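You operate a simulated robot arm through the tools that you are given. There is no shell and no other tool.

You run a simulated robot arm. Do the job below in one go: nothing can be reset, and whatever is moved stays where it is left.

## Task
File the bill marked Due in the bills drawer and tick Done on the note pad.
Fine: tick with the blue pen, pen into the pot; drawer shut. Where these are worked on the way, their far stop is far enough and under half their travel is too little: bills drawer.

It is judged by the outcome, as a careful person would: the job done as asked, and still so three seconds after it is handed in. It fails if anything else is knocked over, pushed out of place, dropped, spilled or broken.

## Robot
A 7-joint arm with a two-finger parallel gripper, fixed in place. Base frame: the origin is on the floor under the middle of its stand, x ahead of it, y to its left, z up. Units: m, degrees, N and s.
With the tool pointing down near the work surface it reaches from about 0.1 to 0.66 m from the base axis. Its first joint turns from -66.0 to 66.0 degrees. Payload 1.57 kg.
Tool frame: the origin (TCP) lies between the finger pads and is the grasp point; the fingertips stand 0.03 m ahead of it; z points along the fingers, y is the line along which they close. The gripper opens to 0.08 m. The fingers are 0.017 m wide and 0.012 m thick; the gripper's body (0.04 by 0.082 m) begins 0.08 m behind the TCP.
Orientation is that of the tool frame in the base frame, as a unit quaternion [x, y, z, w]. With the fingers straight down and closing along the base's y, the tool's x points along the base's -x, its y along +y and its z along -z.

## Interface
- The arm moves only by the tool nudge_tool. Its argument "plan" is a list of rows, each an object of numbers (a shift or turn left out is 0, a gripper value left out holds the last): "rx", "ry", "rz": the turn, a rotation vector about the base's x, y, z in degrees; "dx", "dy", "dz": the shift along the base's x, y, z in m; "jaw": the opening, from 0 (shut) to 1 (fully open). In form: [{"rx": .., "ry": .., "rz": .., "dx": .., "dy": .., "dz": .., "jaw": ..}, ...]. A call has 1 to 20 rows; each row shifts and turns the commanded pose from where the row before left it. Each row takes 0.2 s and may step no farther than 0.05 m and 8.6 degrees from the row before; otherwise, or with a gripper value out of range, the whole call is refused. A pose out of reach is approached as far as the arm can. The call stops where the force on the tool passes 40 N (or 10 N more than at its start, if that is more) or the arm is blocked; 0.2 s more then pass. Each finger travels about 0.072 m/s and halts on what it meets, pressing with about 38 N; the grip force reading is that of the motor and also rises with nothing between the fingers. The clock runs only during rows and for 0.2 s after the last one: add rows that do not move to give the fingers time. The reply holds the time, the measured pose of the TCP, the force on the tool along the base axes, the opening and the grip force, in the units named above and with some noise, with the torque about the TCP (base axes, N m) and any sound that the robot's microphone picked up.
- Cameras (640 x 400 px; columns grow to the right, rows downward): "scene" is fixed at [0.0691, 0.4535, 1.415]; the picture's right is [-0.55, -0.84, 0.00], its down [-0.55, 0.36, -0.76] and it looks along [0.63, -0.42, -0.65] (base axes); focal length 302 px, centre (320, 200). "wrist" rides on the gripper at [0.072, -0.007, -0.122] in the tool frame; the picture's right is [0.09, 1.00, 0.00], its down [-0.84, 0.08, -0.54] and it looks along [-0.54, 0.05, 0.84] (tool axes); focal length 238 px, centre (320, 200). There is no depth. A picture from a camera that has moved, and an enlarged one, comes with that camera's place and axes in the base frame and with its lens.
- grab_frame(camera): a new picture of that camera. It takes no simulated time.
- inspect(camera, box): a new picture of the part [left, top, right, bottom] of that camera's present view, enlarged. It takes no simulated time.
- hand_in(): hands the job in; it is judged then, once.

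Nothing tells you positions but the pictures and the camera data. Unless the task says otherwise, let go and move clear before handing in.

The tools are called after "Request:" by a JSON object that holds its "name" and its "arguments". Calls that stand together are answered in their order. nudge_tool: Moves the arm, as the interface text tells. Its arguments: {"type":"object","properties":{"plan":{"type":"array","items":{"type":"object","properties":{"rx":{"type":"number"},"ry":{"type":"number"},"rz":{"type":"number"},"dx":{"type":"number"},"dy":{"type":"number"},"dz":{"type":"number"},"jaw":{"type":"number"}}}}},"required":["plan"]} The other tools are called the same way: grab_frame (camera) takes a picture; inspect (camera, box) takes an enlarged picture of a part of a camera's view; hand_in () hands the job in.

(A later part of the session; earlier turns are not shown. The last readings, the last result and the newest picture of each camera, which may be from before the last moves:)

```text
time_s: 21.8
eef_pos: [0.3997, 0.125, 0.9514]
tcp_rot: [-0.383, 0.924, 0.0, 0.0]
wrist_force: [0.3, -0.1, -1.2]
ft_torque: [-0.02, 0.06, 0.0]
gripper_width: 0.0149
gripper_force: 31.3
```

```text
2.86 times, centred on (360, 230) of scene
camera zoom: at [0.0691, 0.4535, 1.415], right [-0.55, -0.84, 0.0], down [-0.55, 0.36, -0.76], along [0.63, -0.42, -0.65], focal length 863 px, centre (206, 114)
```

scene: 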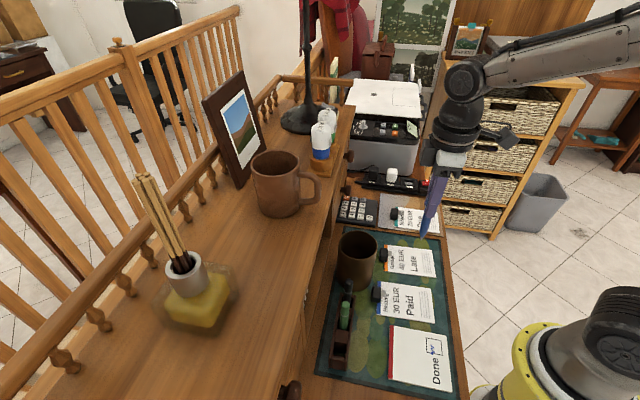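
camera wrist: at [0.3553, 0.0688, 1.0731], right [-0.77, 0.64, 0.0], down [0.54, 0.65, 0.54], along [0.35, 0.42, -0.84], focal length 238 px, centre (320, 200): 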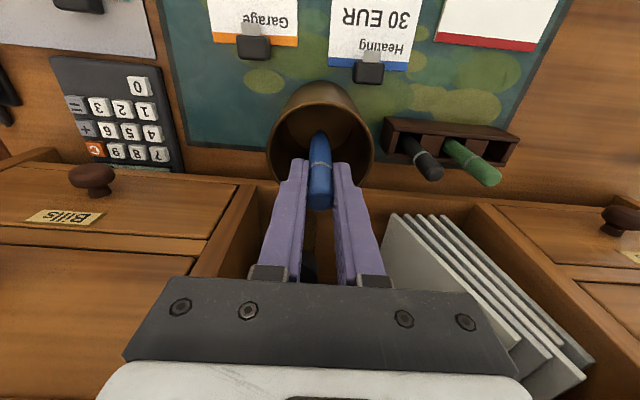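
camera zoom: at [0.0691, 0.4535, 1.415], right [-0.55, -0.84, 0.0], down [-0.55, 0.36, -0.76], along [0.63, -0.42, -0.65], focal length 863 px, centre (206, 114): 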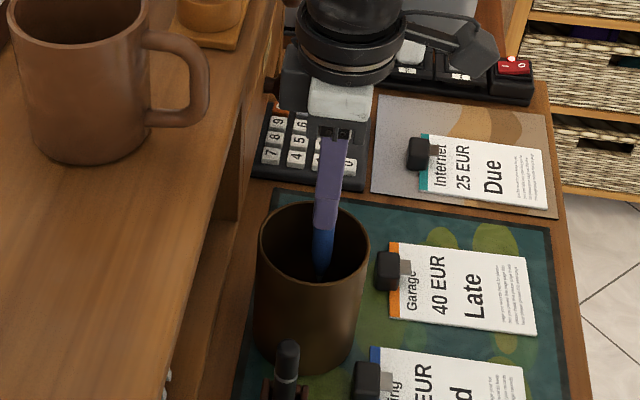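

The nib is inside the pot and the fingers are still above its rim. I'll shift 5 mm toward the pot's centre, lower to about 1 cm above its floor and then open the jaws.

Request:
{"name": "nudge_tool", "arguments": {"plan": [{"dx": -0.0035, "dy": -0.0035, "dz": -0.02}, {"dz": -0.03}, {"dz": -0.015}, {"dz": -0.008}, {}]}}

Request:
{"name": "grab_frame", "arguments": {"camera": "wrist"}}

Request:
{"name": "inspect", "arguments": {"camera": "scene", "box": [270, 160, 450, 300]}}

```text
time_s: 23.0
eef_pos: [0.3987, 0.124, 0.8802]
tcp_rot: [-0.383, 0.924, 0.0, 0.005]
wrist_force: [-3.8, 2.0, 29.1]
ft_torque: [0.22, 0.58, -0.05]
gripper_width: 0.0151
gripper_force: 30.8
```

```text
taken
camera wrist: at [0.3516, 0.0661, 1.0024], right [-0.77, 0.64, 0.0], down [0.53, 0.64, 0.55], along [0.35, 0.42, -0.84], focal length 238 px, centre (320, 200)
```

wrist: 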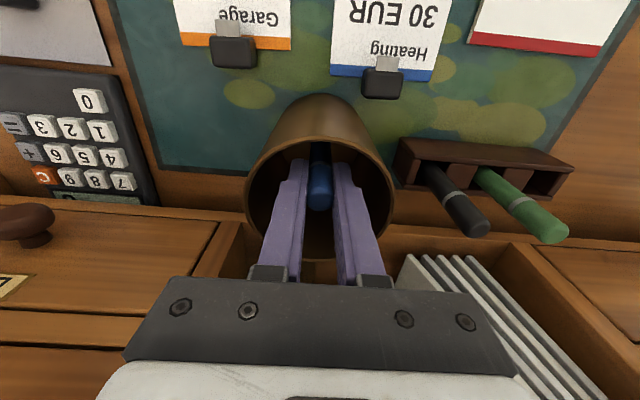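

```text
2.86 times, centred on (360, 230) of scene
camera zoom: at [0.0687, 0.4535, 1.4151], right [-0.55, -0.84, 0.0], down [-0.55, 0.36, -0.76], along [0.63, -0.42, -0.65], focal length 863 px, centre (206, 114)
```

zoom: 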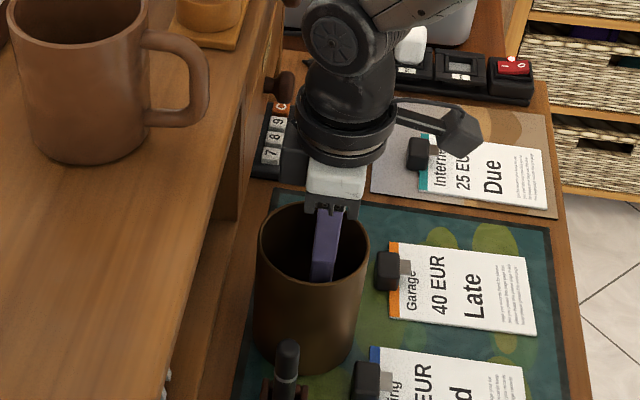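

The nib reached the pot's floor. I'll raise 3 mm to unload it, then open the jaws and let the pen settle.

Request:
{"name": "nudge_tool", "arguments": {"plan": [{"dz": 0.0035}, {}, {"jaw": 0.1875}, {"jaw": 0.3}, {"jaw": 0.42}, {}, {}]}}

Request:
{"name": "grab_frame", "arguments": {"camera": "wrist"}}

```text
time_s: 24.6
eef_pos: [0.3966, 0.1228, 0.8827]
tcp_rot: [-0.382, 0.924, 0.0, 0.0]
wrist_force: [0.8, -0.2, 0.6]
ft_torque: [0.01, 0.01, 0.03]
gripper_width: 0.0336
gripper_force: 0.0
```

```text
taken
camera wrist: at [0.3507, 0.0655, 1.0037], right [-0.77, 0.64, 0.0], down [0.54, 0.65, 0.54], along [0.35, 0.42, -0.84], focal length 238 px, centre (320, 200)
```

wrist: 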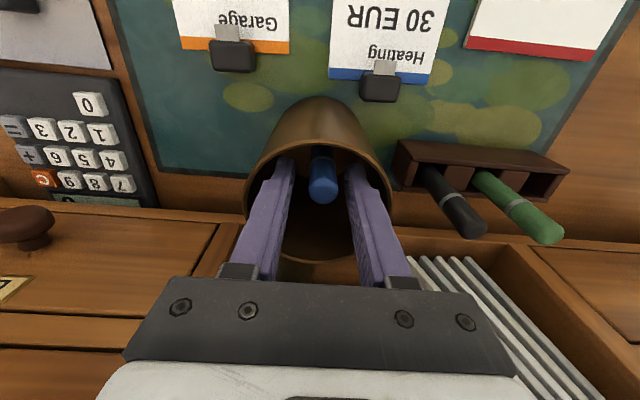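

The pen is free inside the pot. I'll rise straight up slowly and check that it stays there.

Request:
{"name": "nudge_tool", "arguments": {"plan": [{"dz": 0.015}, {"dz": 0.02}, {"dz": 0.03}, {"dz": 0.04}, {"dz": 0.04}, {"dz": 0.03}, {}]}}

Request:
{"name": "grab_frame", "arguments": {"camera": "wrist"}}

Request:
{"name": "grab_frame", "arguments": {"camera": "scene"}}

```text
time_s: 26.2
eef_pos: [0.3954, 0.1224, 1.0542]
tcp_rot: [-0.383, 0.924, 0.001, 0.0]
wrist_force: [0.0, -0.1, -0.9]
ft_torque: [-0.01, 0.03, 0.01]
gripper_width: 0.0336
gripper_force: 0.1
```

```text
taken
camera wrist: at [0.3498, 0.0645, 1.1771], right [-0.77, 0.64, 0.0], down [0.54, 0.65, 0.54], along [0.35, 0.42, -0.84], focal length 238 px, centre (320, 200)
```

wrist: 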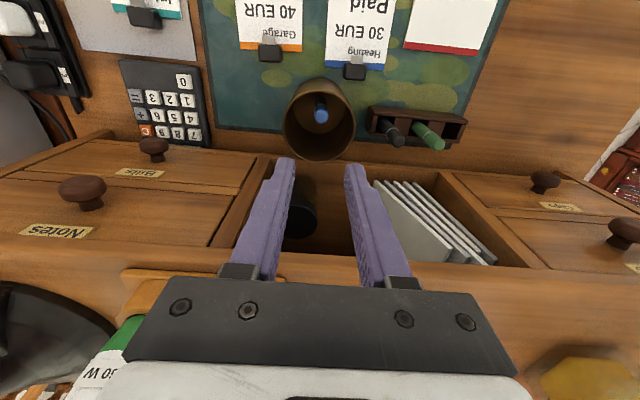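

```text
taken
```

scene: 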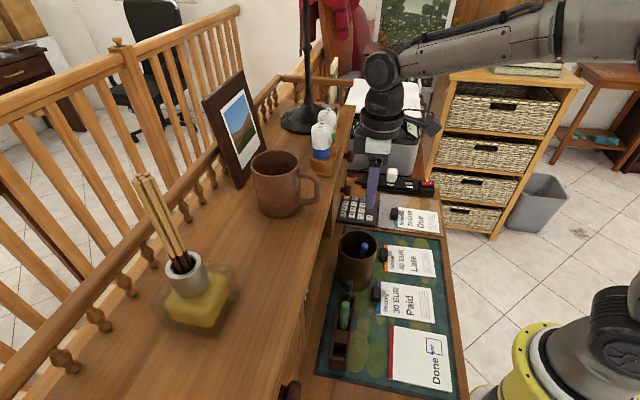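

The blue pen now stands in the pot. Next come the bill and the drawer, so I'll move to look closely at the Due bill's clip and the Bills drawer front.

Request:
{"name": "nudge_tool", "arguments": {"plan": [{"dx": 0.0, "dy": -0.0404}, {"dx": 0.0, "dy": -0.0404}, {"dx": 0.01, "dy": -0.0404}, {"dx": 0.01, "dy": -0.0404, "dz": -0.02}, {"dx": 0.01, "dy": -0.0404, "dz": -0.02}, {"dx": 0.01, "dy": -0.0404, "dz": -0.02}, {"dx": 0.01, "dy": -0.0404, "dz": -0.02}, {}]}}

Request:
{"name": "grab_frame", "arguments": {"camera": "wrist"}}

Request:
{"name": "grab_frame", "arguments": {"camera": "scene"}}

```text
time_s: 28.0
eef_pos: [0.4452, -0.1614, 0.9767]
tcp_rot: [-0.383, 0.924, -0.001, 0.0]
wrist_force: [-0.2, 0.4, 0.2]
ft_torque: [0.01, 0.01, -0.02]
gripper_width: 0.0337
gripper_force: 0.0
```

```text
taken
camera wrist: at [0.3999, -0.2187, 1.0996], right [-0.77, 0.64, 0.0], down [0.54, 0.65, 0.54], along [0.35, 0.42, -0.84], focal length 238 px, centre (320, 200)
```

wrist: 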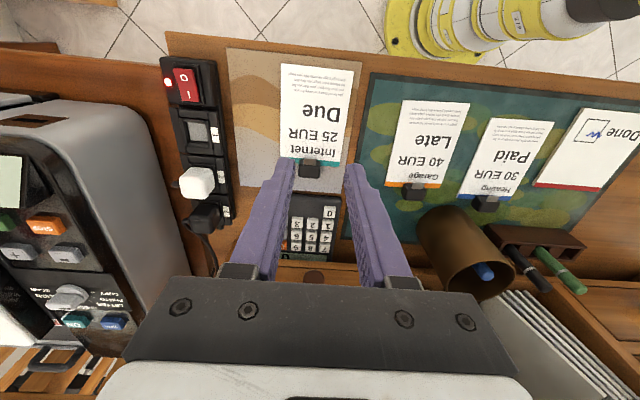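

```text
taken
```

scene: 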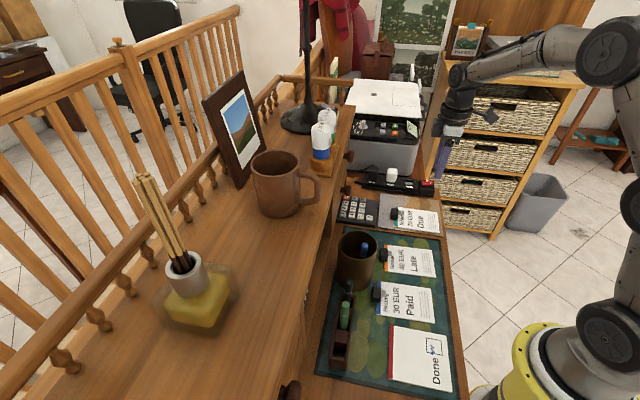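

The Due bill with its black clip lies just ahead of the fingers. I'll enlarge it in both views.

Request:
{"name": "inspect", "arguments": {"camera": "wrist", "box": [260, 50, 380, 190]}}

Request:
{"name": "inspect", "arguments": {"camera": "scene", "box": [330, 170, 450, 250]}}

Request:
{"name": "inspect", "arguments": {"camera": "wrist", "box": [200, 140, 440, 290]}}

```text
2.86 times, centred on (320, 120) of wrist
camera zoom: at [0.3999, -0.2187, 1.0996], right [-0.77, 0.64, 0.0], down [0.54, 0.65, 0.54], along [0.35, 0.42, -0.84], focal length 681 px, centre (320, 429)
```

zoom: 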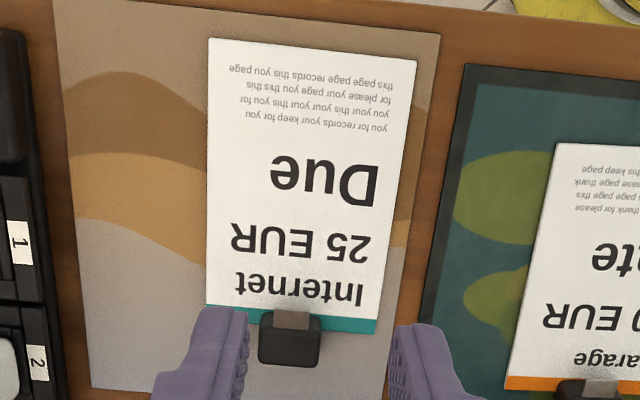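

```text
5.00 times, centred on (390, 210) of scene
camera zoom: at [0.0691, 0.4535, 1.415], right [-0.55, -0.84, 0.0], down [-0.55, 0.36, -0.76], along [0.63, -0.42, -0.65], focal length 1510 px, centre (-30, 150)
```

zoom: 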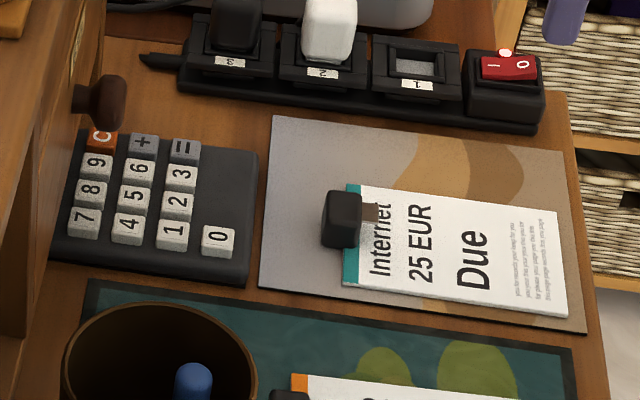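

```text
2.67 times, centred on (320, 215) of wrist
camera zoom: at [0.3999, -0.2187, 1.0996], right [-0.77, 0.64, 0.0], down [0.54, 0.65, 0.54], along [0.35, 0.42, -0.84], focal length 636 px, centre (320, 160)
```

zoom: 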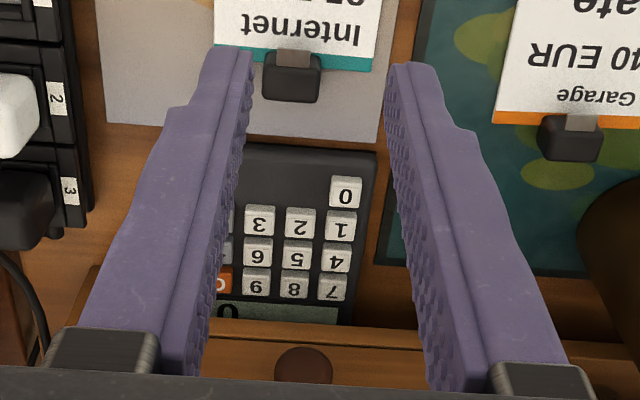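

The clip block is about 3.3 cm wide and centred near (0.510, -0.112, 0.777). An open drawer would cover that spot, so I'll first pick up the bill and re-lay it turned 90° nearer the desk edge. I'm moving over the clip now.

Request:
{"name": "nudge_tool", "arguments": {"plan": [{"dx": 0.0212, "dy": 0.017, "dz": -0.03, "jaw": 0.68}, {"dx": 0.0212, "dy": 0.017, "dz": -0.035}, {"dx": 0.0213, "dy": 0.0172, "dz": -0.035}, {"dz": -0.015}, {}]}}

Request:
{"name": "grab_frame", "arguments": {"camera": "wrist"}}

Request:
{"name": "inspect", "arguments": {"camera": "scene", "box": [330, 150, 470, 250]}}

```text
time_s: 29.2
eef_pos: [0.5095, -0.1071, 0.8613]
tcp_rot: [-0.383, 0.924, 0.0, 0.0]
wrist_force: [-0.1, -0.1, 0.3]
ft_torque: [0.03, 0.0, 0.03]
gripper_width: 0.0544
gripper_force: 0.1
```

```text
taken
camera wrist: at [0.4648, -0.1647, 0.983], right [-0.77, 0.64, 0.0], down [0.54, 0.65, 0.54], along [0.35, 0.42, -0.84], focal length 238 px, centre (320, 200)
```

wrist: 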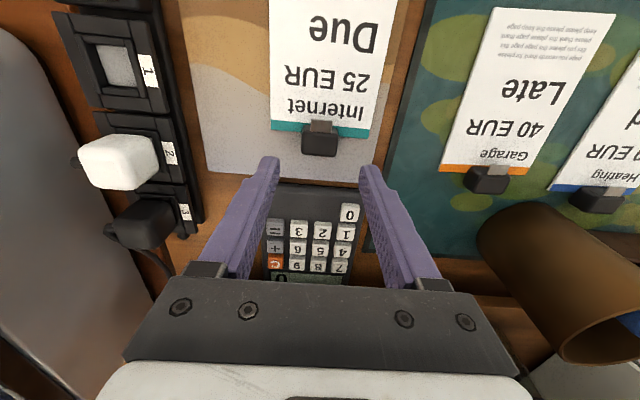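

```text
4.00 times, centred on (400, 200) of scene
camera zoom: at [0.0691, 0.4536, 1.415], right [-0.55, -0.84, 0.0], down [-0.55, 0.36, -0.76], along [0.63, -0.42, -0.65], focal length 1208 px, centre (0, 200)
```

zoom: 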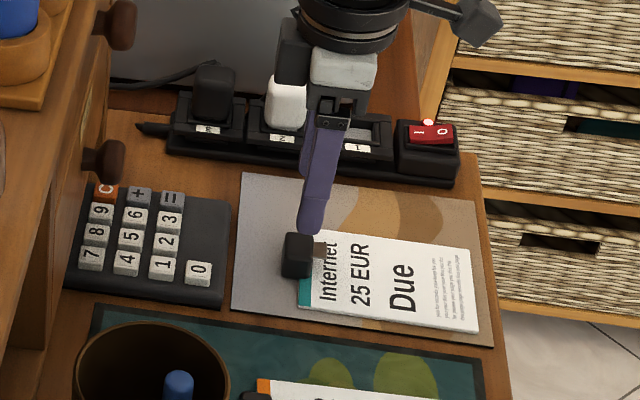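

The fingers straddle the clip and are lined up within a few millimetres. I'll lower to about z=0.799, which keeps the tips just above the blotter.

Request:
{"name": "nudge_tool", "arguments": {"plan": [{"dx": -0.002, "dy": -0.002, "dz": -0.03}, {"dz": -0.02}, {"dz": -0.008}, {"dz": -0.004}, {}]}}

Request:
{"name": "grab_frame", "arguments": {"camera": "wrist"}}

Request:
{"name": "inspect", "arguments": {"camera": "scene", "box": [350, 180, 450, 250]}}

```text
time_s: 30.4
eef_pos: [0.5102, -0.1118, 0.7995]
tcp_rot: [-0.382, 0.924, 0.001, 0.0]
wrist_force: [0.2, 0.0, -0.9]
ft_torque: [-0.01, -0.01, -0.01]
gripper_width: 0.0542
gripper_force: 0.2
```

```text
taken
camera wrist: at [0.4636, -0.1691, 0.9216], right [-0.77, 0.64, 0.0], down [0.54, 0.65, 0.54], along [0.35, 0.42, -0.84], focal length 238 px, centre (320, 200)
```

wrist: 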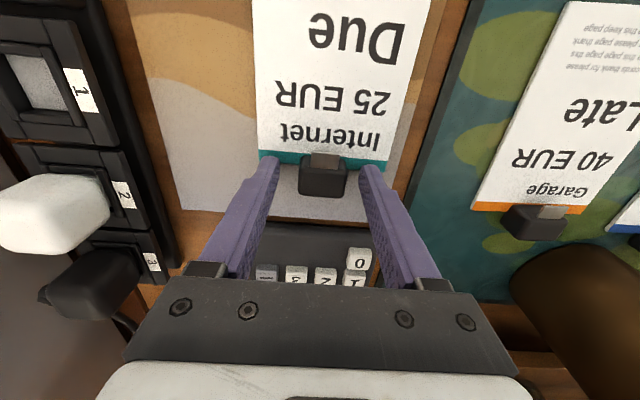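

```text
5.71 times, centred on (400, 215) of scene
camera zoom: at [0.0691, 0.4535, 1.415], right [-0.55, -0.84, 0.0], down [-0.55, 0.36, -0.76], along [0.63, -0.42, -0.65], focal length 1725 px, centre (-137, 114)
```

zoom: 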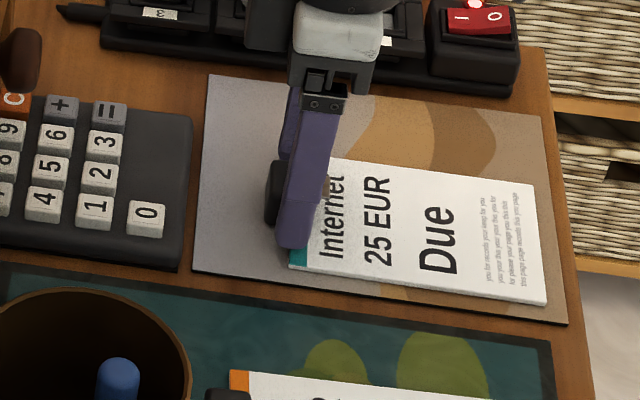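

The clip is centred between the fingers. I'll close, then lift slowly.

Request:
{"name": "nudge_tool", "arguments": {"plan": [{"jaw": 0.0}, {}, {}, {"dz": 0.01}, {"dz": 0.02}, {"dz": 0.03}, {"dz": 0.03}, {}]}}

Request:
{"name": "grab_frame", "arguments": {"camera": "wrist"}}

Request:
{"name": "inspect", "arguments": {"camera": "scene", "box": [330, 150, 470, 250]}}

```text
time_s: 32.2
eef_pos: [0.5077, -0.1102, 0.8883]
tcp_rot: [-0.382, 0.924, 0.001, 0.0]
wrist_force: [0.4, 0.0, -0.3]
ft_torque: [0.05, -0.02, -0.01]
gripper_width: 0.031
gripper_force: 37.9
```

```text
taken
camera wrist: at [0.4626, -0.1681, 1.0109], right [-0.77, 0.64, 0.0], down [0.54, 0.65, 0.54], along [0.35, 0.42, -0.84], focal length 238 px, centre (320, 200)
```

wrist: 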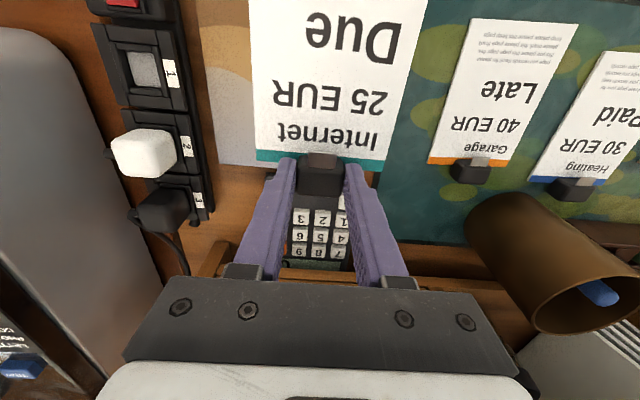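

```text
4.00 times, centred on (400, 200) of scene
camera zoom: at [0.0691, 0.4535, 1.415], right [-0.55, -0.84, 0.0], down [-0.55, 0.36, -0.76], along [0.63, -0.42, -0.65], focal length 1208 px, centre (0, 200)
```

zoom: 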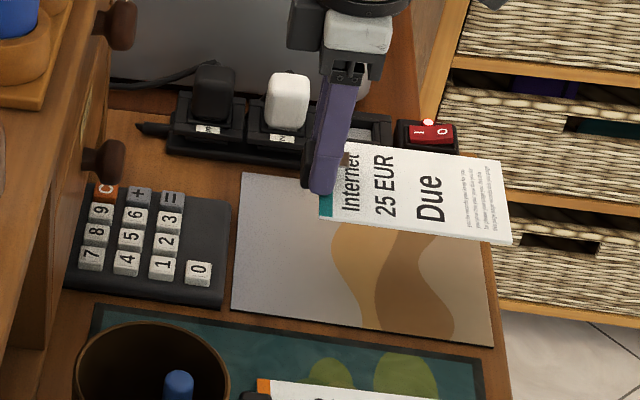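

The bill came up flat with its clip. I'll rotate it -90° while moving to a spot over the blotter near the desk's front edge, high enough to clear everything.

Request:
{"name": "nudge_tool", "arguments": {"plan": [{"dz": 0.02}, {"rz": -8.2, "dx": -0.00135, "dy": -0.00906}, {"rz": -8.2, "dx": -0.00135, "dy": -0.00906}, {"rz": -8.2, "dx": -0.00135, "dy": -0.00906}, {"rz": -8.2, "dx": -0.00135, "dy": -0.00906}, {"rz": -8.2, "dx": -0.00135, "dy": -0.00906}, {"rz": -8.2, "dx": -0.00135, "dy": -0.00906}, {"rz": -8.2, "dx": -0.00135, "dy": -0.00906}, {"rz": -8.2, "dx": -0.00135, "dy": -0.00906}, {"rz": -8.2, "dx": -0.00135, "dy": -0.00906}, {"rz": -8.2, "dx": -0.00135, "dy": -0.00906}, {"rz": -8.0, "dx": -0.00135, "dy": -0.00906}, {}]}}

Request:
{"name": "grab_frame", "arguments": {"camera": "wrist"}}

Request:
{"name": "grab_frame", "arguments": {"camera": "scene"}}

```text
time_s: 35.0
eef_pos: [0.4938, -0.2111, 0.91]
tcp_rot: [0.384, 0.923, 0.0, 0.0]
wrist_force: [0.5, 0.4, -0.5]
ft_torque: [-0.04, -0.05, -0.05]
gripper_width: 0.031
gripper_force: 37.9
```

```text
taken
camera wrist: at [0.4389, -0.1662, 1.0312], right [0.64, 0.77, 0.0], down [0.65, -0.54, 0.54], along [0.42, -0.35, -0.84], focal length 238 px, centre (320, 200)
```

wrist: 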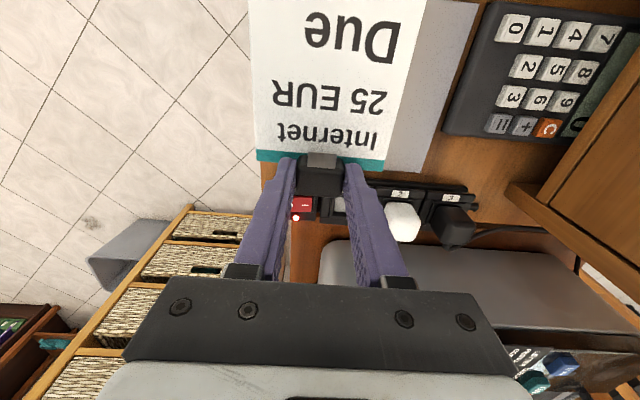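

```text
taken
```

scene: 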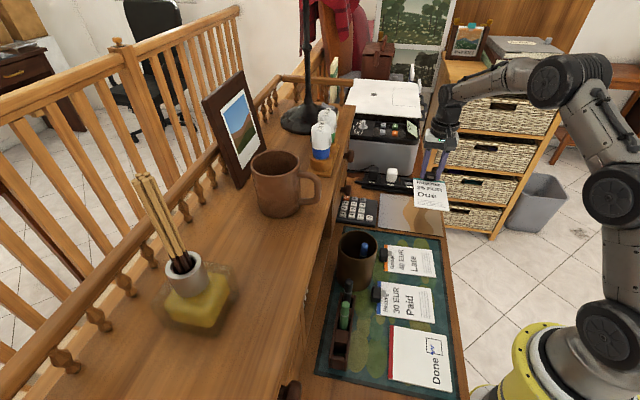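

The bill is now turned with its long side along the desk and hovers over the blotter. I'll set it down there gently and release.

Request:
{"name": "nudge_tool", "arguments": {"plan": [{"dz": -0.04}, {"dz": -0.04}, {"dz": -0.02}, {"dz": -0.007}, {}]}}

Request:
{"name": "inspect", "arguments": {"camera": "scene", "box": [330, 150, 470, 250]}}

```text
time_s: 36.2
eef_pos: [0.4942, -0.2106, 0.8013]
tcp_rot: [0.383, 0.924, 0.0, 0.0]
wrist_force: [0.0, -0.4, -0.8]
ft_torque: [-0.02, 0.0, 0.01]
gripper_width: 0.0311
gripper_force: 38.3
```

```text
4.00 times, centred on (400, 200) of scene
camera zoom: at [0.0691, 0.4535, 1.415], right [-0.55, -0.84, 0.0], down [-0.55, 0.36, -0.76], along [0.63, -0.42, -0.65], focal length 1208 px, centre (0, 200)
```

zoom: 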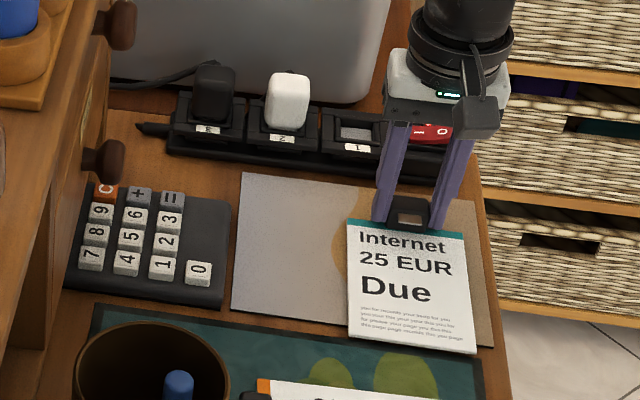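

The bill lies flat on the blotter, clip to the right and clear of everything. I'll open the jaws and rise.

Request:
{"name": "nudge_tool", "arguments": {"plan": [{"dz": -0.001, "jaw": 0.45}, {"jaw": 0.6}, {"jaw": 0.68}, {}, {"dz": 0.02}, {"dz": 0.04}, {"dz": 0.04}, {"dz": 0.04}, {}]}}

Request:
{"name": "grab_frame", "arguments": {"camera": "wrist"}}

Request:
{"name": "inspect", "arguments": {"camera": "scene", "box": [330, 150, 470, 250]}}

```text
time_s: 38.2
eef_pos: [0.4916, -0.2121, 0.9423]
tcp_rot: [0.383, 0.924, 0.0, 0.0]
wrist_force: [-0.6, -0.3, -0.7]
ft_torque: [-0.03, 0.01, -0.01]
gripper_width: 0.0544
gripper_force: 0.1
```

```text
taken
camera wrist: at [0.4369, -0.1681, 1.0653], right [0.64, 0.77, 0.0], down [0.65, -0.54, 0.54], along [0.42, -0.35, -0.84], focal length 238 px, centre (320, 200)
```

wrist: 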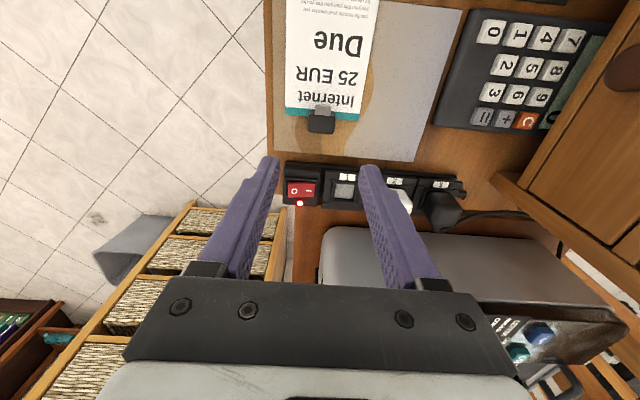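

```text
4.00 times, centred on (400, 200) of scene
camera zoom: at [0.0691, 0.4535, 1.415], right [-0.55, -0.84, 0.0], down [-0.55, 0.36, -0.76], along [0.63, -0.42, -0.65], focal length 1208 px, centre (0, 200)
```

zoom: 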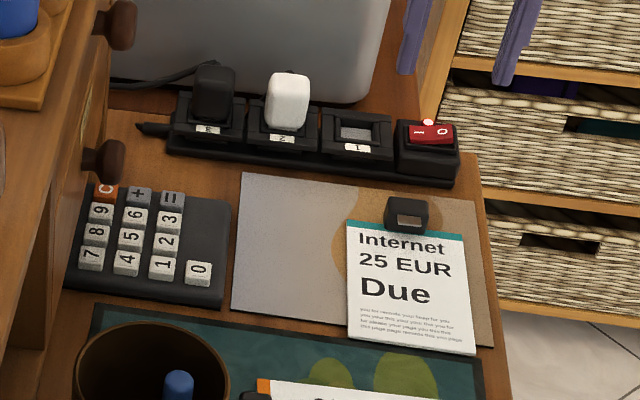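

The bill waits at its new spot. I'll turn the gripper back to face the drawers, move in front of the Bills knob and tilt the fingers forward 45°.

Request:
{"name": "nudge_tool", "arguments": {"plan": [{"rz": 8.2, "dx": 0.00195, "dy": 0.0111}, {"rz": 8.2, "dx": 0.00195, "dy": 0.0111}, {"rz": 8.2, "dx": 0.00195, "dy": 0.0111}, {"rz": 8.2, "dx": 0.00195, "dy": 0.0111}, {"rz": 8.2, "dx": 0.00195, "dy": 0.0111}, {"rz": 8.2, "dx": 0.00195, "dy": 0.0111}, {"rz": 8.2, "dx": 0.00195, "dy": 0.0111}, {"rz": 8.2, "dx": 0.00195, "dy": 0.0111}, {"rz": 8.2, "dx": 0.00195, "dy": 0.0111}, {"rz": 8.2, "dx": 0.00195, "dy": 0.0111}, {"rz": 8.0, "dx": 0.00195, "dy": 0.0111}, {"rx": 5.303, "ry": -5.303}, {"rx": 5.303, "ry": -5.303}, {"rx": 5.303, "ry": -5.303}, {"rx": 5.303, "ry": -5.303}, {"rx": 5.303, "ry": -5.303}, {"rx": 5.303, "ry": -5.303}, {}]}}

Request:
{"name": "grab_frame", "arguments": {"camera": "wrist"}}

Request:
{"name": "grab_frame", "arguments": {"camera": "scene"}}

```text
time_s: 42.0
eef_pos: [0.5153, -0.0895, 0.9412]
tcp_rot: [-0.353, 0.853, 0.147, 0.354]
wrist_force: [-0.3, 1.1, -0.5]
ft_torque: [-0.03, 0.01, -0.01]
gripper_width: 0.0544
gripper_force: 0.2
```

```text
taken
camera wrist: at [0.4224, -0.1926, 0.9764], right [-0.75, 0.66, -0.07], down [0.09, 0.2, 0.98], along [0.65, 0.73, -0.21], focal length 238 px, centre (320, 200)
```

wrist: 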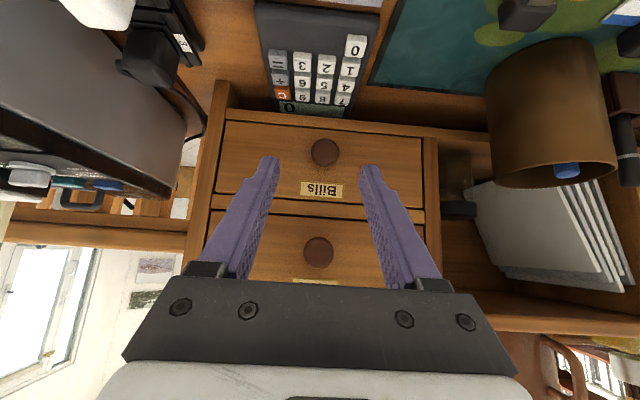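

```text
taken
```

scene: 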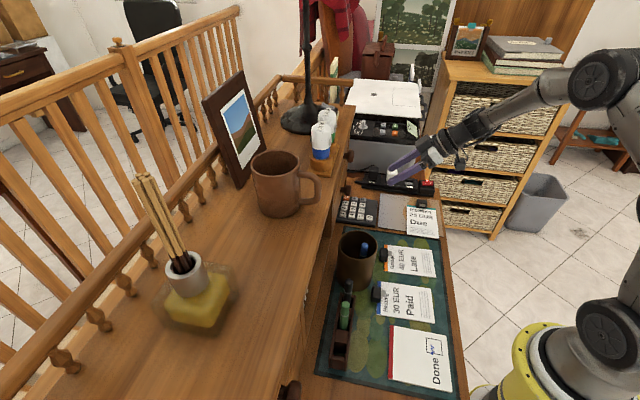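

I have a head-on view of the Bills drawer: the face spans z≈0.817 to 0.917 and the knob head is about 3.3 cm wide, near desk coordinates a≈0.43, b≈-0.417 and z≈0.86. I'll move to a pre-grasp 5 cm before it along the finger direction.

Request:
{"name": "nudge_tool", "arguments": {"plan": [{"dx": 0.0262, "dy": 0.034, "dz": -0.0175, "jaw": 0.75}, {"dx": 0.0262, "dy": 0.034, "dz": -0.0175}, {}]}}

Request:
{"name": "grab_frame", "arguments": {"camera": "wrist"}}

Request:
{"name": "inspect", "arguments": {"camera": "scene", "box": [310, 120, 450, 220]}}

```text
time_s: 42.8
eef_pos: [0.5683, -0.0189, 0.9045]
tcp_rot: [-0.354, 0.854, 0.146, 0.353]
wrist_force: [0.1, 0.0, -0.5]
ft_torque: [-0.01, -0.01, -0.03]
gripper_width: 0.0597
gripper_force: 0.1
```

```text
taken
camera wrist: at [0.4769, -0.1217, 0.9409], right [-0.75, 0.66, -0.06], down [0.09, 0.2, 0.97], along [0.65, 0.73, -0.21], focal length 238 px, centre (320, 200)
```

wrist: 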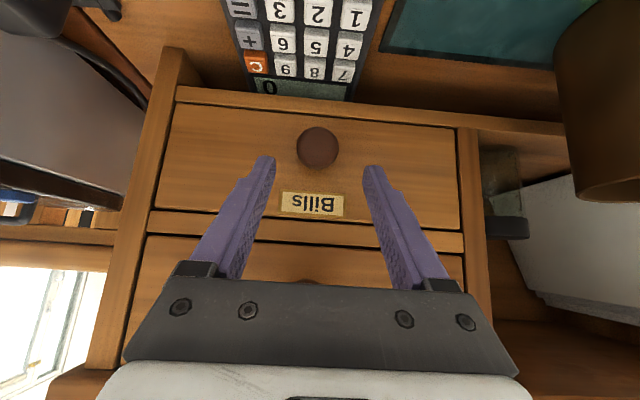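

```text
4.00 times, centred on (380, 170) of scene
camera zoom: at [0.0691, 0.4536, 1.415], right [-0.55, -0.84, 0.0], down [-0.55, 0.36, -0.76], along [0.63, -0.42, -0.65], focal length 1208 px, centre (80, 320)
```

zoom: 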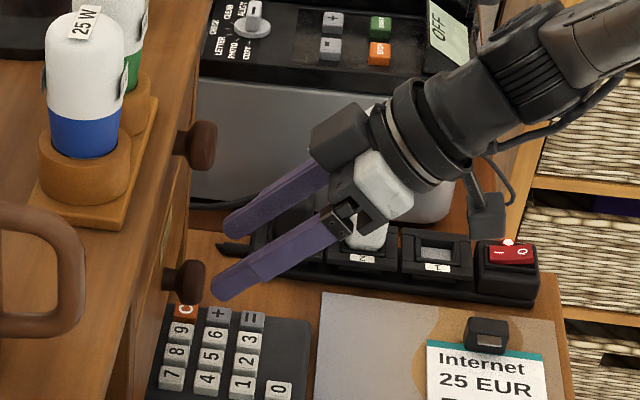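

The jaws are centred on the knob. I'll advance so the knob head lies between the pads, without touching the drawer face.

Request:
{"name": "nudge_tool", "arguments": {"plan": [{"dx": 0.0115, "dy": 0.0108, "dz": -0.018}, {"dx": 0.0115, "dy": 0.0108, "dz": -0.018}, {}]}}

Request:
{"name": "grab_frame", "arguments": {"camera": "wrist"}}

Request:
{"name": "inspect", "arguments": {"camera": "scene", "box": [310, 120, 450, 220]}}

```text
time_s: 43.6
eef_pos: [0.591, 0.0006, 0.8702]
tcp_rot: [-0.353, 0.854, 0.146, 0.354]
wrist_force: [0.2, 0.2, -0.4]
ft_torque: [0.03, 0.0, -0.02]
gripper_width: 0.0598
gripper_force: 0.0
```

```text
taken
camera wrist: at [0.4997, -0.1025, 0.9057], right [-0.75, 0.66, -0.06], down [0.09, 0.2, 0.97], along [0.65, 0.73, -0.21], focal length 238 px, centre (320, 200)
```

wrist: 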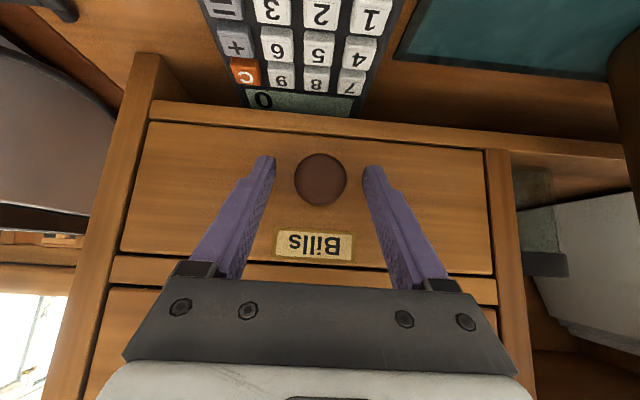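

```text
4.00 times, centred on (380, 170) of scene
camera zoom: at [0.0691, 0.4536, 1.415], right [-0.55, -0.84, 0.0], down [-0.55, 0.36, -0.76], along [0.63, -0.42, -0.65], focal length 1208 px, centre (80, 320)
```

zoom: 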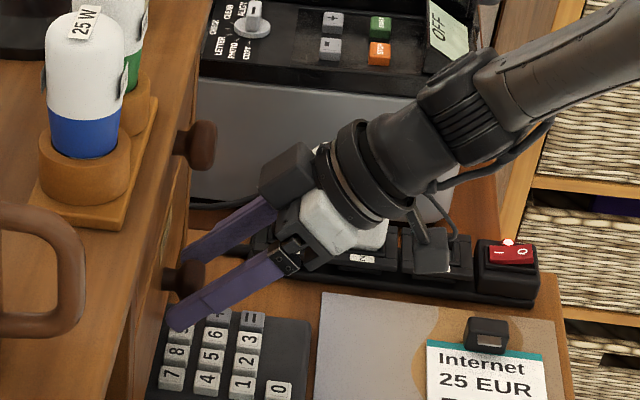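

The knob sits between the fingers. I'll close on it and check the grip before pulling.

Request:
{"name": "nudge_tool", "arguments": {"plan": [{"jaw": 0.0}, {}, {}]}}

Request:
{"name": "grab_frame", "arguments": {"camera": "wrist"}}

```text
time_s: 44.4
eef_pos: [0.5899, 0.0001, 0.8709]
tcp_rot: [-0.354, 0.853, 0.146, 0.354]
wrist_force: [0.0, 1.8, -1.3]
ft_torque: [0.12, -0.07, -0.03]
gripper_width: 0.0336
gripper_force: 40.7
```

```text
taken
camera wrist: at [0.4995, -0.1025, 0.9057], right [-0.75, 0.66, -0.06], down [0.09, 0.2, 0.97], along [0.65, 0.73, -0.21], focal length 238 px, centre (320, 200)
```

wrist: 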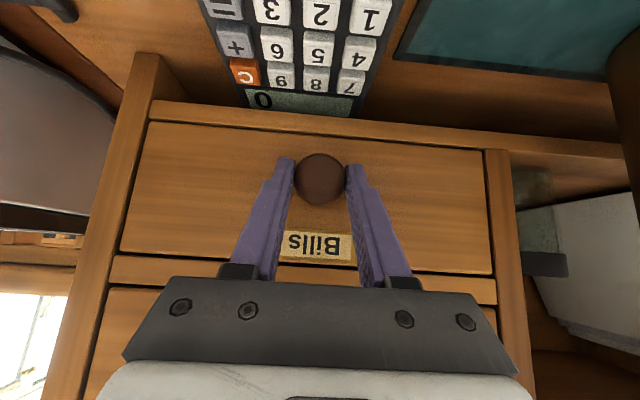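

The knob is gripped. I'll pull straight out along the drawer's direction, watching the force.

Request:
{"name": "nudge_tool", "arguments": {"plan": [{"dx": -0.005, "dy": -0.005}, {"dx": -0.0085, "dy": -0.0085}, {"dx": -0.0085, "dy": -0.0085}, {"dx": -0.0085, "dy": -0.0085}, {"dx": -0.0085, "dy": -0.0085}, {}]}}

Request:
{"name": "grab_frame", "arguments": {"camera": "wrist"}}

Request:
{"name": "inspect", "arguments": {"camera": "scene", "box": [310, 120, 450, 220]}}

```text
time_s: 45.8
eef_pos: [0.5512, -0.0381, 0.8699]
tcp_rot: [-0.353, 0.854, 0.145, 0.354]
wrist_force: [6.4, -6.0, -4.2]
ft_torque: [-0.12, -0.06, -0.05]
gripper_width: 0.0336
gripper_force: 40.9
```

```text
taken
camera wrist: at [0.459, -0.1424, 0.9058], right [-0.75, 0.66, -0.07], down [0.09, 0.2, 0.97], along [0.66, 0.72, -0.21], focal length 238 px, centre (320, 200)
```

wrist: 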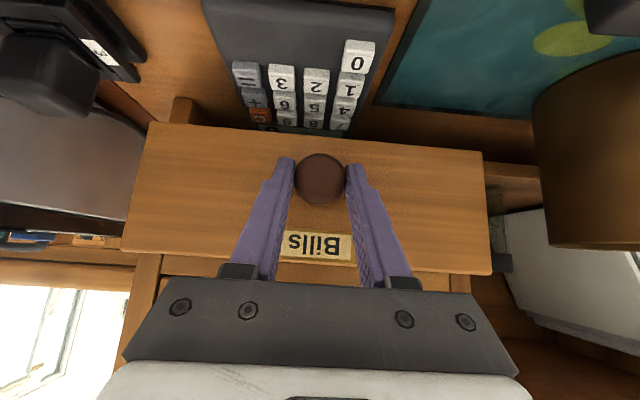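

```text
4.00 times, centred on (380, 170) of scene
camera zoom: at [0.0694, 0.4534, 1.4151], right [-0.55, -0.84, 0.0], down [-0.55, 0.36, -0.76], along [0.63, -0.42, -0.65], focal length 1208 px, centre (80, 320)
```

zoom: 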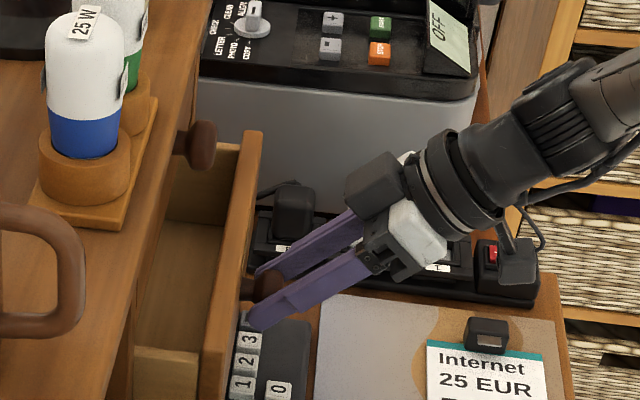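

The drawer slides smoothly, now about 5.5 cm out. I'll keep pulling with a tiny sideways correction.

Request:
{"name": "nudge_tool", "arguments": {"plan": [{"dx": -0.0081, "dy": -0.0089}, {"dx": -0.0085, "dy": -0.0085}, {"dx": -0.0085, "dy": -0.0085}, {"dx": -0.0085, "dy": -0.0085}, {}]}}

Request:
{"name": "inspect", "arguments": {"camera": "scene", "box": [310, 120, 450, 220]}}

Request:
{"name": "grab_frame", "arguments": {"camera": "wrist"}}

```text
time_s: 47.0
eef_pos: [0.517, -0.0747, 0.8705]
tcp_rot: [-0.353, 0.854, 0.146, 0.353]
wrist_force: [9.8, -7.5, -8.9]
ft_torque: [0.12, -0.24, -0.1]
gripper_width: 0.0337
gripper_force: 41.1
```

```text
4.00 times, centred on (380, 170) of scene
camera zoom: at [0.0695, 0.4533, 1.4151], right [-0.55, -0.84, 0.0], down [-0.55, 0.36, -0.76], along [0.63, -0.42, -0.65], focal length 1208 px, centre (80, 320)
```

zoom: 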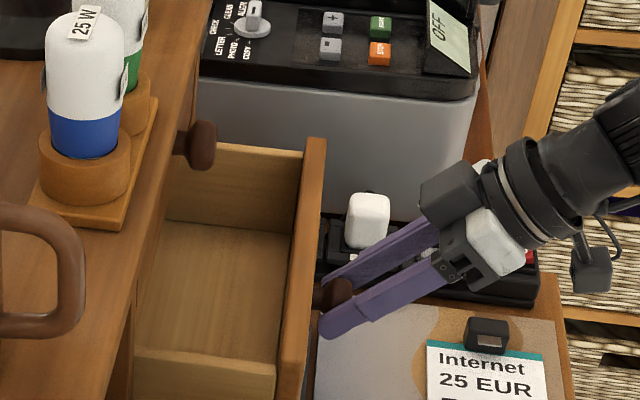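

```text
taken
camera wrist: at [0.4246, -0.1769, 0.906], right [-0.75, 0.66, -0.07], down [0.09, 0.2, 0.97], along [0.66, 0.72, -0.21], focal length 238 px, centre (320, 200)
```

wrist: 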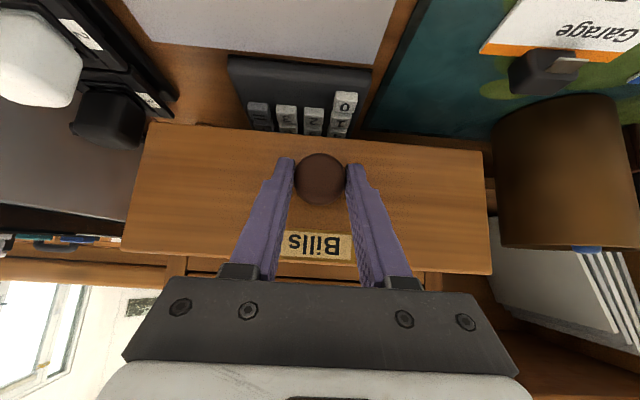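

The drawer is about 10.6 cm out, with some side load building up. I'll correct that slightly and continue pulling in smaller steps toward its stop.

Request:
{"name": "nudge_tool", "arguments": {"plan": [{"dx": -0.0048, "dy": -0.0062, "dz": -0.0007}, {"dx": -0.0065, "dy": -0.0075}, {"dx": -0.007, "dy": -0.007}, {}]}}

Request:
{"name": "inspect", "arguments": {"camera": "scene", "box": [310, 120, 450, 220]}}

```text
time_s: 48.0
eef_pos: [0.4983, -0.0917, 0.8704]
tcp_rot: [-0.355, 0.853, 0.148, 0.353]
wrist_force: [-4.1, 6.6, 10.9]
ft_torque: [0.34, -0.1, 0.32]
gripper_width: 0.0335
gripper_force: 41.5
```

```text
4.00 times, centred on (380, 170) of scene
camera zoom: at [0.0688, 0.4537, 1.415], right [-0.55, -0.84, 0.0], down [-0.55, 0.36, -0.76], along [0.63, -0.42, -0.65], focal length 1208 px, centre (80, 320)
```

zoom: 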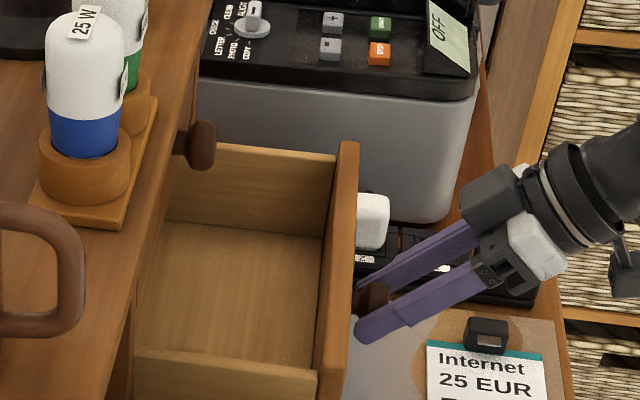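

The drawer is about 13 cm out and the interior is clearly usable. I'll pull a bit farther to find its stop and gain clearance.

Request:
{"name": "nudge_tool", "arguments": {"plan": [{"dx": -0.0073, "dy": -0.0067, "dz": 0.0004}, {"dx": -0.007, "dy": -0.007}, {"dx": -0.007, "dy": -0.007}, {}]}}

Request:
{"name": "inspect", "arguments": {"camera": "scene", "box": [310, 120, 450, 220]}}

Request:
{"name": "grab_frame", "arguments": {"camera": "wrist"}}

```text
time_s: 48.8
eef_pos: [0.4817, -0.1106, 0.87]
tcp_rot: [-0.354, 0.852, 0.148, 0.355]
wrist_force: [9.3, 5.5, -3.1]
ft_torque: [-0.54, 0.28, -0.21]
gripper_width: 0.034
gripper_force: 41.6
stopped in row 4: the force on the tool passed its limit at 46 N (the readings are from after the stop); the commanded pose is now the measured one
```

```text
4.00 times, centred on (380, 170) of scene
camera zoom: at [0.0695, 0.4537, 1.415], right [-0.55, -0.84, 0.0], down [-0.55, 0.36, -0.76], along [0.63, -0.42, -0.65], focal length 1208 px, centre (80, 320)
```

zoom: 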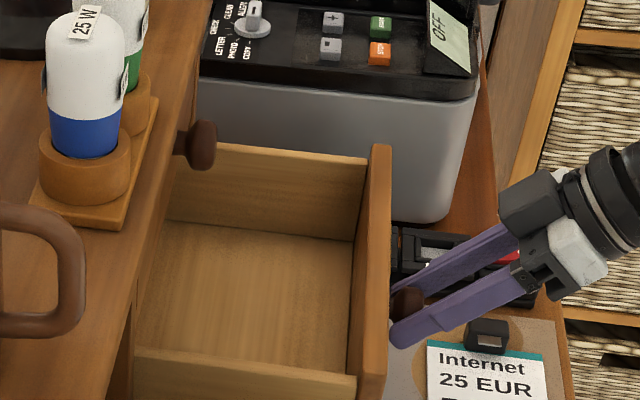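

```text
taken
camera wrist: at [0.3899, -0.2128, 0.9048], right [-0.75, 0.66, -0.06], down [0.09, 0.2, 0.98], along [0.65, 0.73, -0.21], focal length 238 px, centre (320, 200)
```

wrist: 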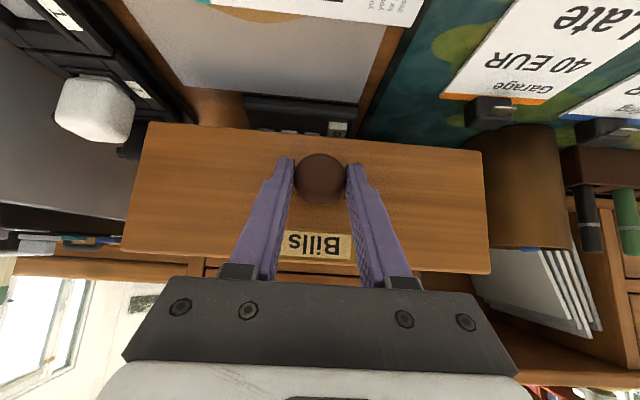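

The drawer reached its far stop at about 15.5 cm. I'll open the jaws and back away along the finger direction.

Request:
{"name": "nudge_tool", "arguments": {"plan": [{"jaw": 0.5}, {"jaw": 0.75}, {}, {"dx": -0.015, "dy": -0.015, "dz": 0.0212}, {"dx": -0.015, "dy": -0.015, "dz": 0.0212}, {"dz": 0.045}, {"dz": 0.045}, {}]}}

Request:
{"name": "grab_frame", "arguments": {"camera": "scene"}}

Request:
{"name": "grab_frame", "arguments": {"camera": "wrist"}}

```text
time_s: 50.6
eef_pos: [0.4532, -0.1414, 1.001]
tcp_rot: [-0.354, 0.852, 0.149, 0.355]
wrist_force: [0.6, -0.5, 0.2]
ft_torque: [-0.01, 0.02, 0.02]
gripper_width: 0.0597
gripper_force: 0.0
```

```text
taken
```

scene: 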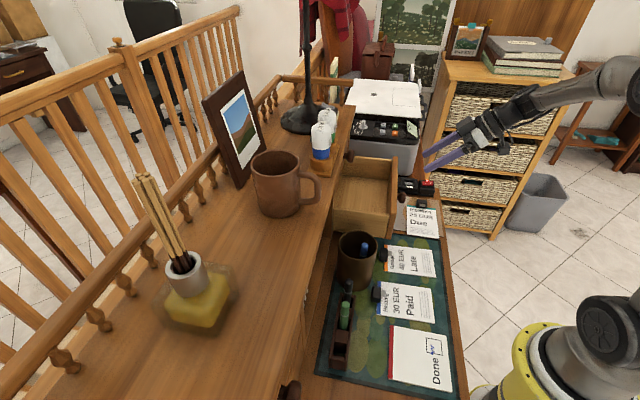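

```text
taken
camera wrist: at [0.3611, -0.2445, 1.0359], right [-0.75, 0.66, -0.06], down [0.09, 0.2, 0.98], along [0.65, 0.73, -0.21], focal length 238 px, centre (320, 200)
```

wrist: 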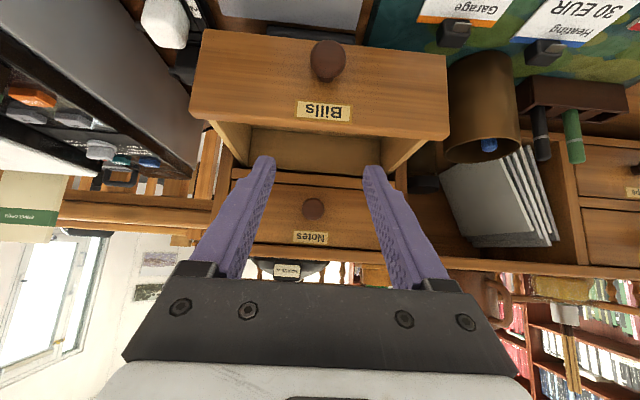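

The drawer is fully open and its inside is empty. I'll bring the gripper upright, turn it -90° again and go above the bill's clip.

Request:
{"name": "nudge_tool", "arguments": {"plan": [{"rx": -5.303, "ry": 5.303}, {"rx": -5.303, "ry": 5.303}, {"rx": -5.303, "ry": 5.303}, {"rx": -5.303, "ry": 5.303}, {"rx": -5.303, "ry": 5.303}, {"rx": -5.303, "ry": 5.303}, {"rz": -8.2, "dx": 0.00367, "dy": -0.00626}, {"rz": -8.2, "dx": 0.00367, "dy": -0.00626}, {"rz": -8.2, "dx": 0.00367, "dy": -0.00626}, {"rz": -8.2, "dx": 0.00367, "dy": -0.00626}, {"rz": -8.2, "dx": 0.00367, "dy": -0.00626}, {"rz": -8.2, "dx": 0.00367, "dy": -0.00626}, {"rz": -8.2, "dx": 0.00367, "dy": -0.00626}, {"rz": -8.2, "dx": 0.00367, "dy": -0.00626}, {"rz": -8.2, "dx": 0.00367, "dy": -0.00626}, {"rz": -8.2, "dx": 0.00367, "dy": -0.00626}, {"rz": -8.0, "dx": 0.00367, "dy": -0.00626}, {}]}}

Request:
{"name": "grab_frame", "arguments": {"camera": "wrist"}}

Request:
{"name": "inspect", "arguments": {"camera": "scene", "box": [310, 130, 450, 250]}}

```text
time_s: 54.4
eef_pos: [0.4912, -0.2099, 1.0017]
tcp_rot: [0.383, 0.924, -0.001, 0.003]
wrist_force: [0.8, 0.4, 0.5]
ft_torque: [-0.01, -0.01, 0.0]
gripper_width: 0.06
gripper_force: 0.0
```

```text
taken
camera wrist: at [0.4357, -0.1645, 1.1237], right [0.64, 0.77, 0.0], down [0.64, -0.54, 0.55], along [0.42, -0.35, -0.84], focal length 238 px, centre (320, 200)
```

wrist: 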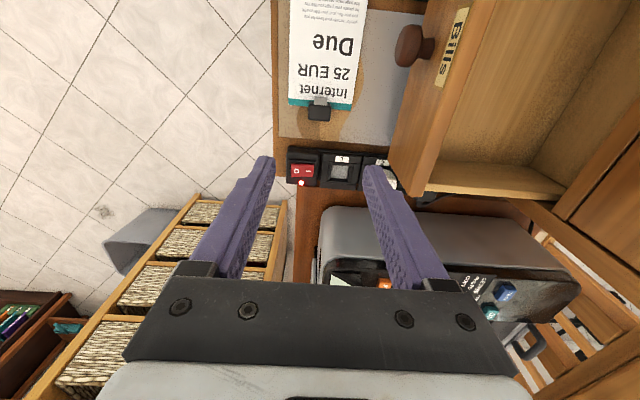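

```text
3.33 times, centred on (380, 190) of scene
camera zoom: at [0.0691, 0.4535, 1.415], right [-0.55, -0.84, 0.0], down [-0.55, 0.36, -0.76], along [0.63, -0.42, -0.65], focal length 1006 px, centre (120, 233)
```

zoom: 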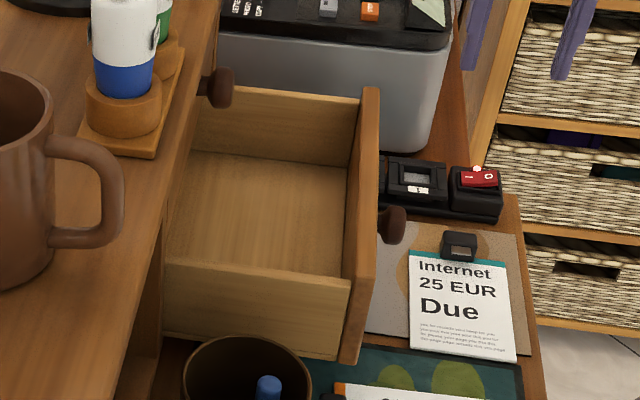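

The clip is right below the jaws and the drawer knob leaves enough room. I'll descend and check the alignment before the final centimetres.

Request:
{"name": "nudge_tool", "arguments": {"plan": [{"dx": 0.001, "dy": -0.001, "dz": -0.045, "jaw": 0.68}, {"dz": -0.045}, {"dz": -0.045}, {"dz": -0.01}, {}]}}

Request:
{"name": "grab_frame", "arguments": {"camera": "wrist"}}

```text
time_s: 55.6
eef_pos: [0.4915, -0.208, 0.8566]
tcp_rot: [0.382, 0.924, -0.001, 0.004]
wrist_force: [-0.7, -0.2, 0.2]
ft_torque: [0.03, -0.04, -0.03]
gripper_width: 0.0542
gripper_force: 0.1
```

```text
taken
camera wrist: at [0.4362, -0.1638, 0.9789], right [0.64, 0.77, 0.0], down [0.64, -0.53, 0.55], along [0.42, -0.35, -0.84], focal length 238 px, centre (320, 200)
```

wrist: 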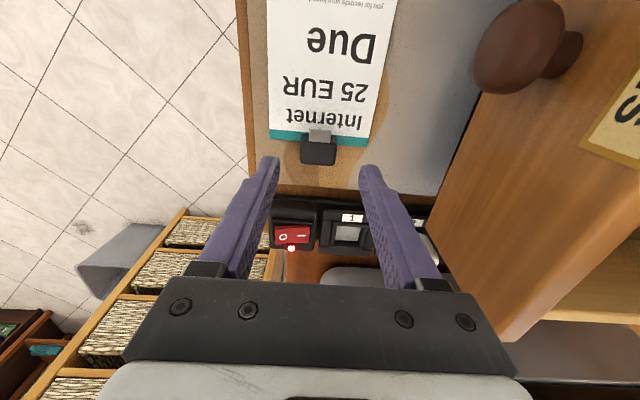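

The clip is centred within about 2 mm. I'll make a small correction and go down to gripping height.

Request:
{"name": "nudge_tool", "arguments": {"plan": [{"dx": 0.001, "dy": -0.003, "dz": -0.03}, {"dz": -0.02}, {"dz": -0.007}, {}]}}

Request:
{"name": "grab_frame", "arguments": {"camera": "wrist"}}

```text
time_s: 56.6
eef_pos: [0.4919, -0.2136, 0.8021]
tcp_rot: [0.381, 0.924, -0.001, 0.004]
wrist_force: [-0.2, 0.8, -0.2]
ft_torque: [0.04, 0.02, 0.04]
gripper_width: 0.0544
gripper_force: 0.0
```

```text
taken
camera wrist: at [0.4366, -0.1678, 0.9229], right [0.64, 0.77, 0.0], down [0.64, -0.53, 0.55], along [0.42, -0.35, -0.84], focal length 238 px, centre (320, 200)
```

wrist: 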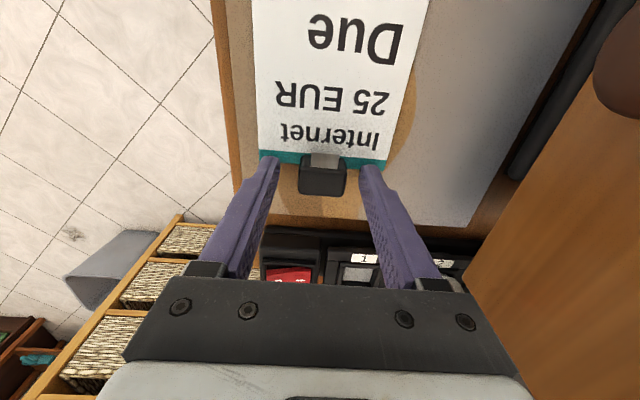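

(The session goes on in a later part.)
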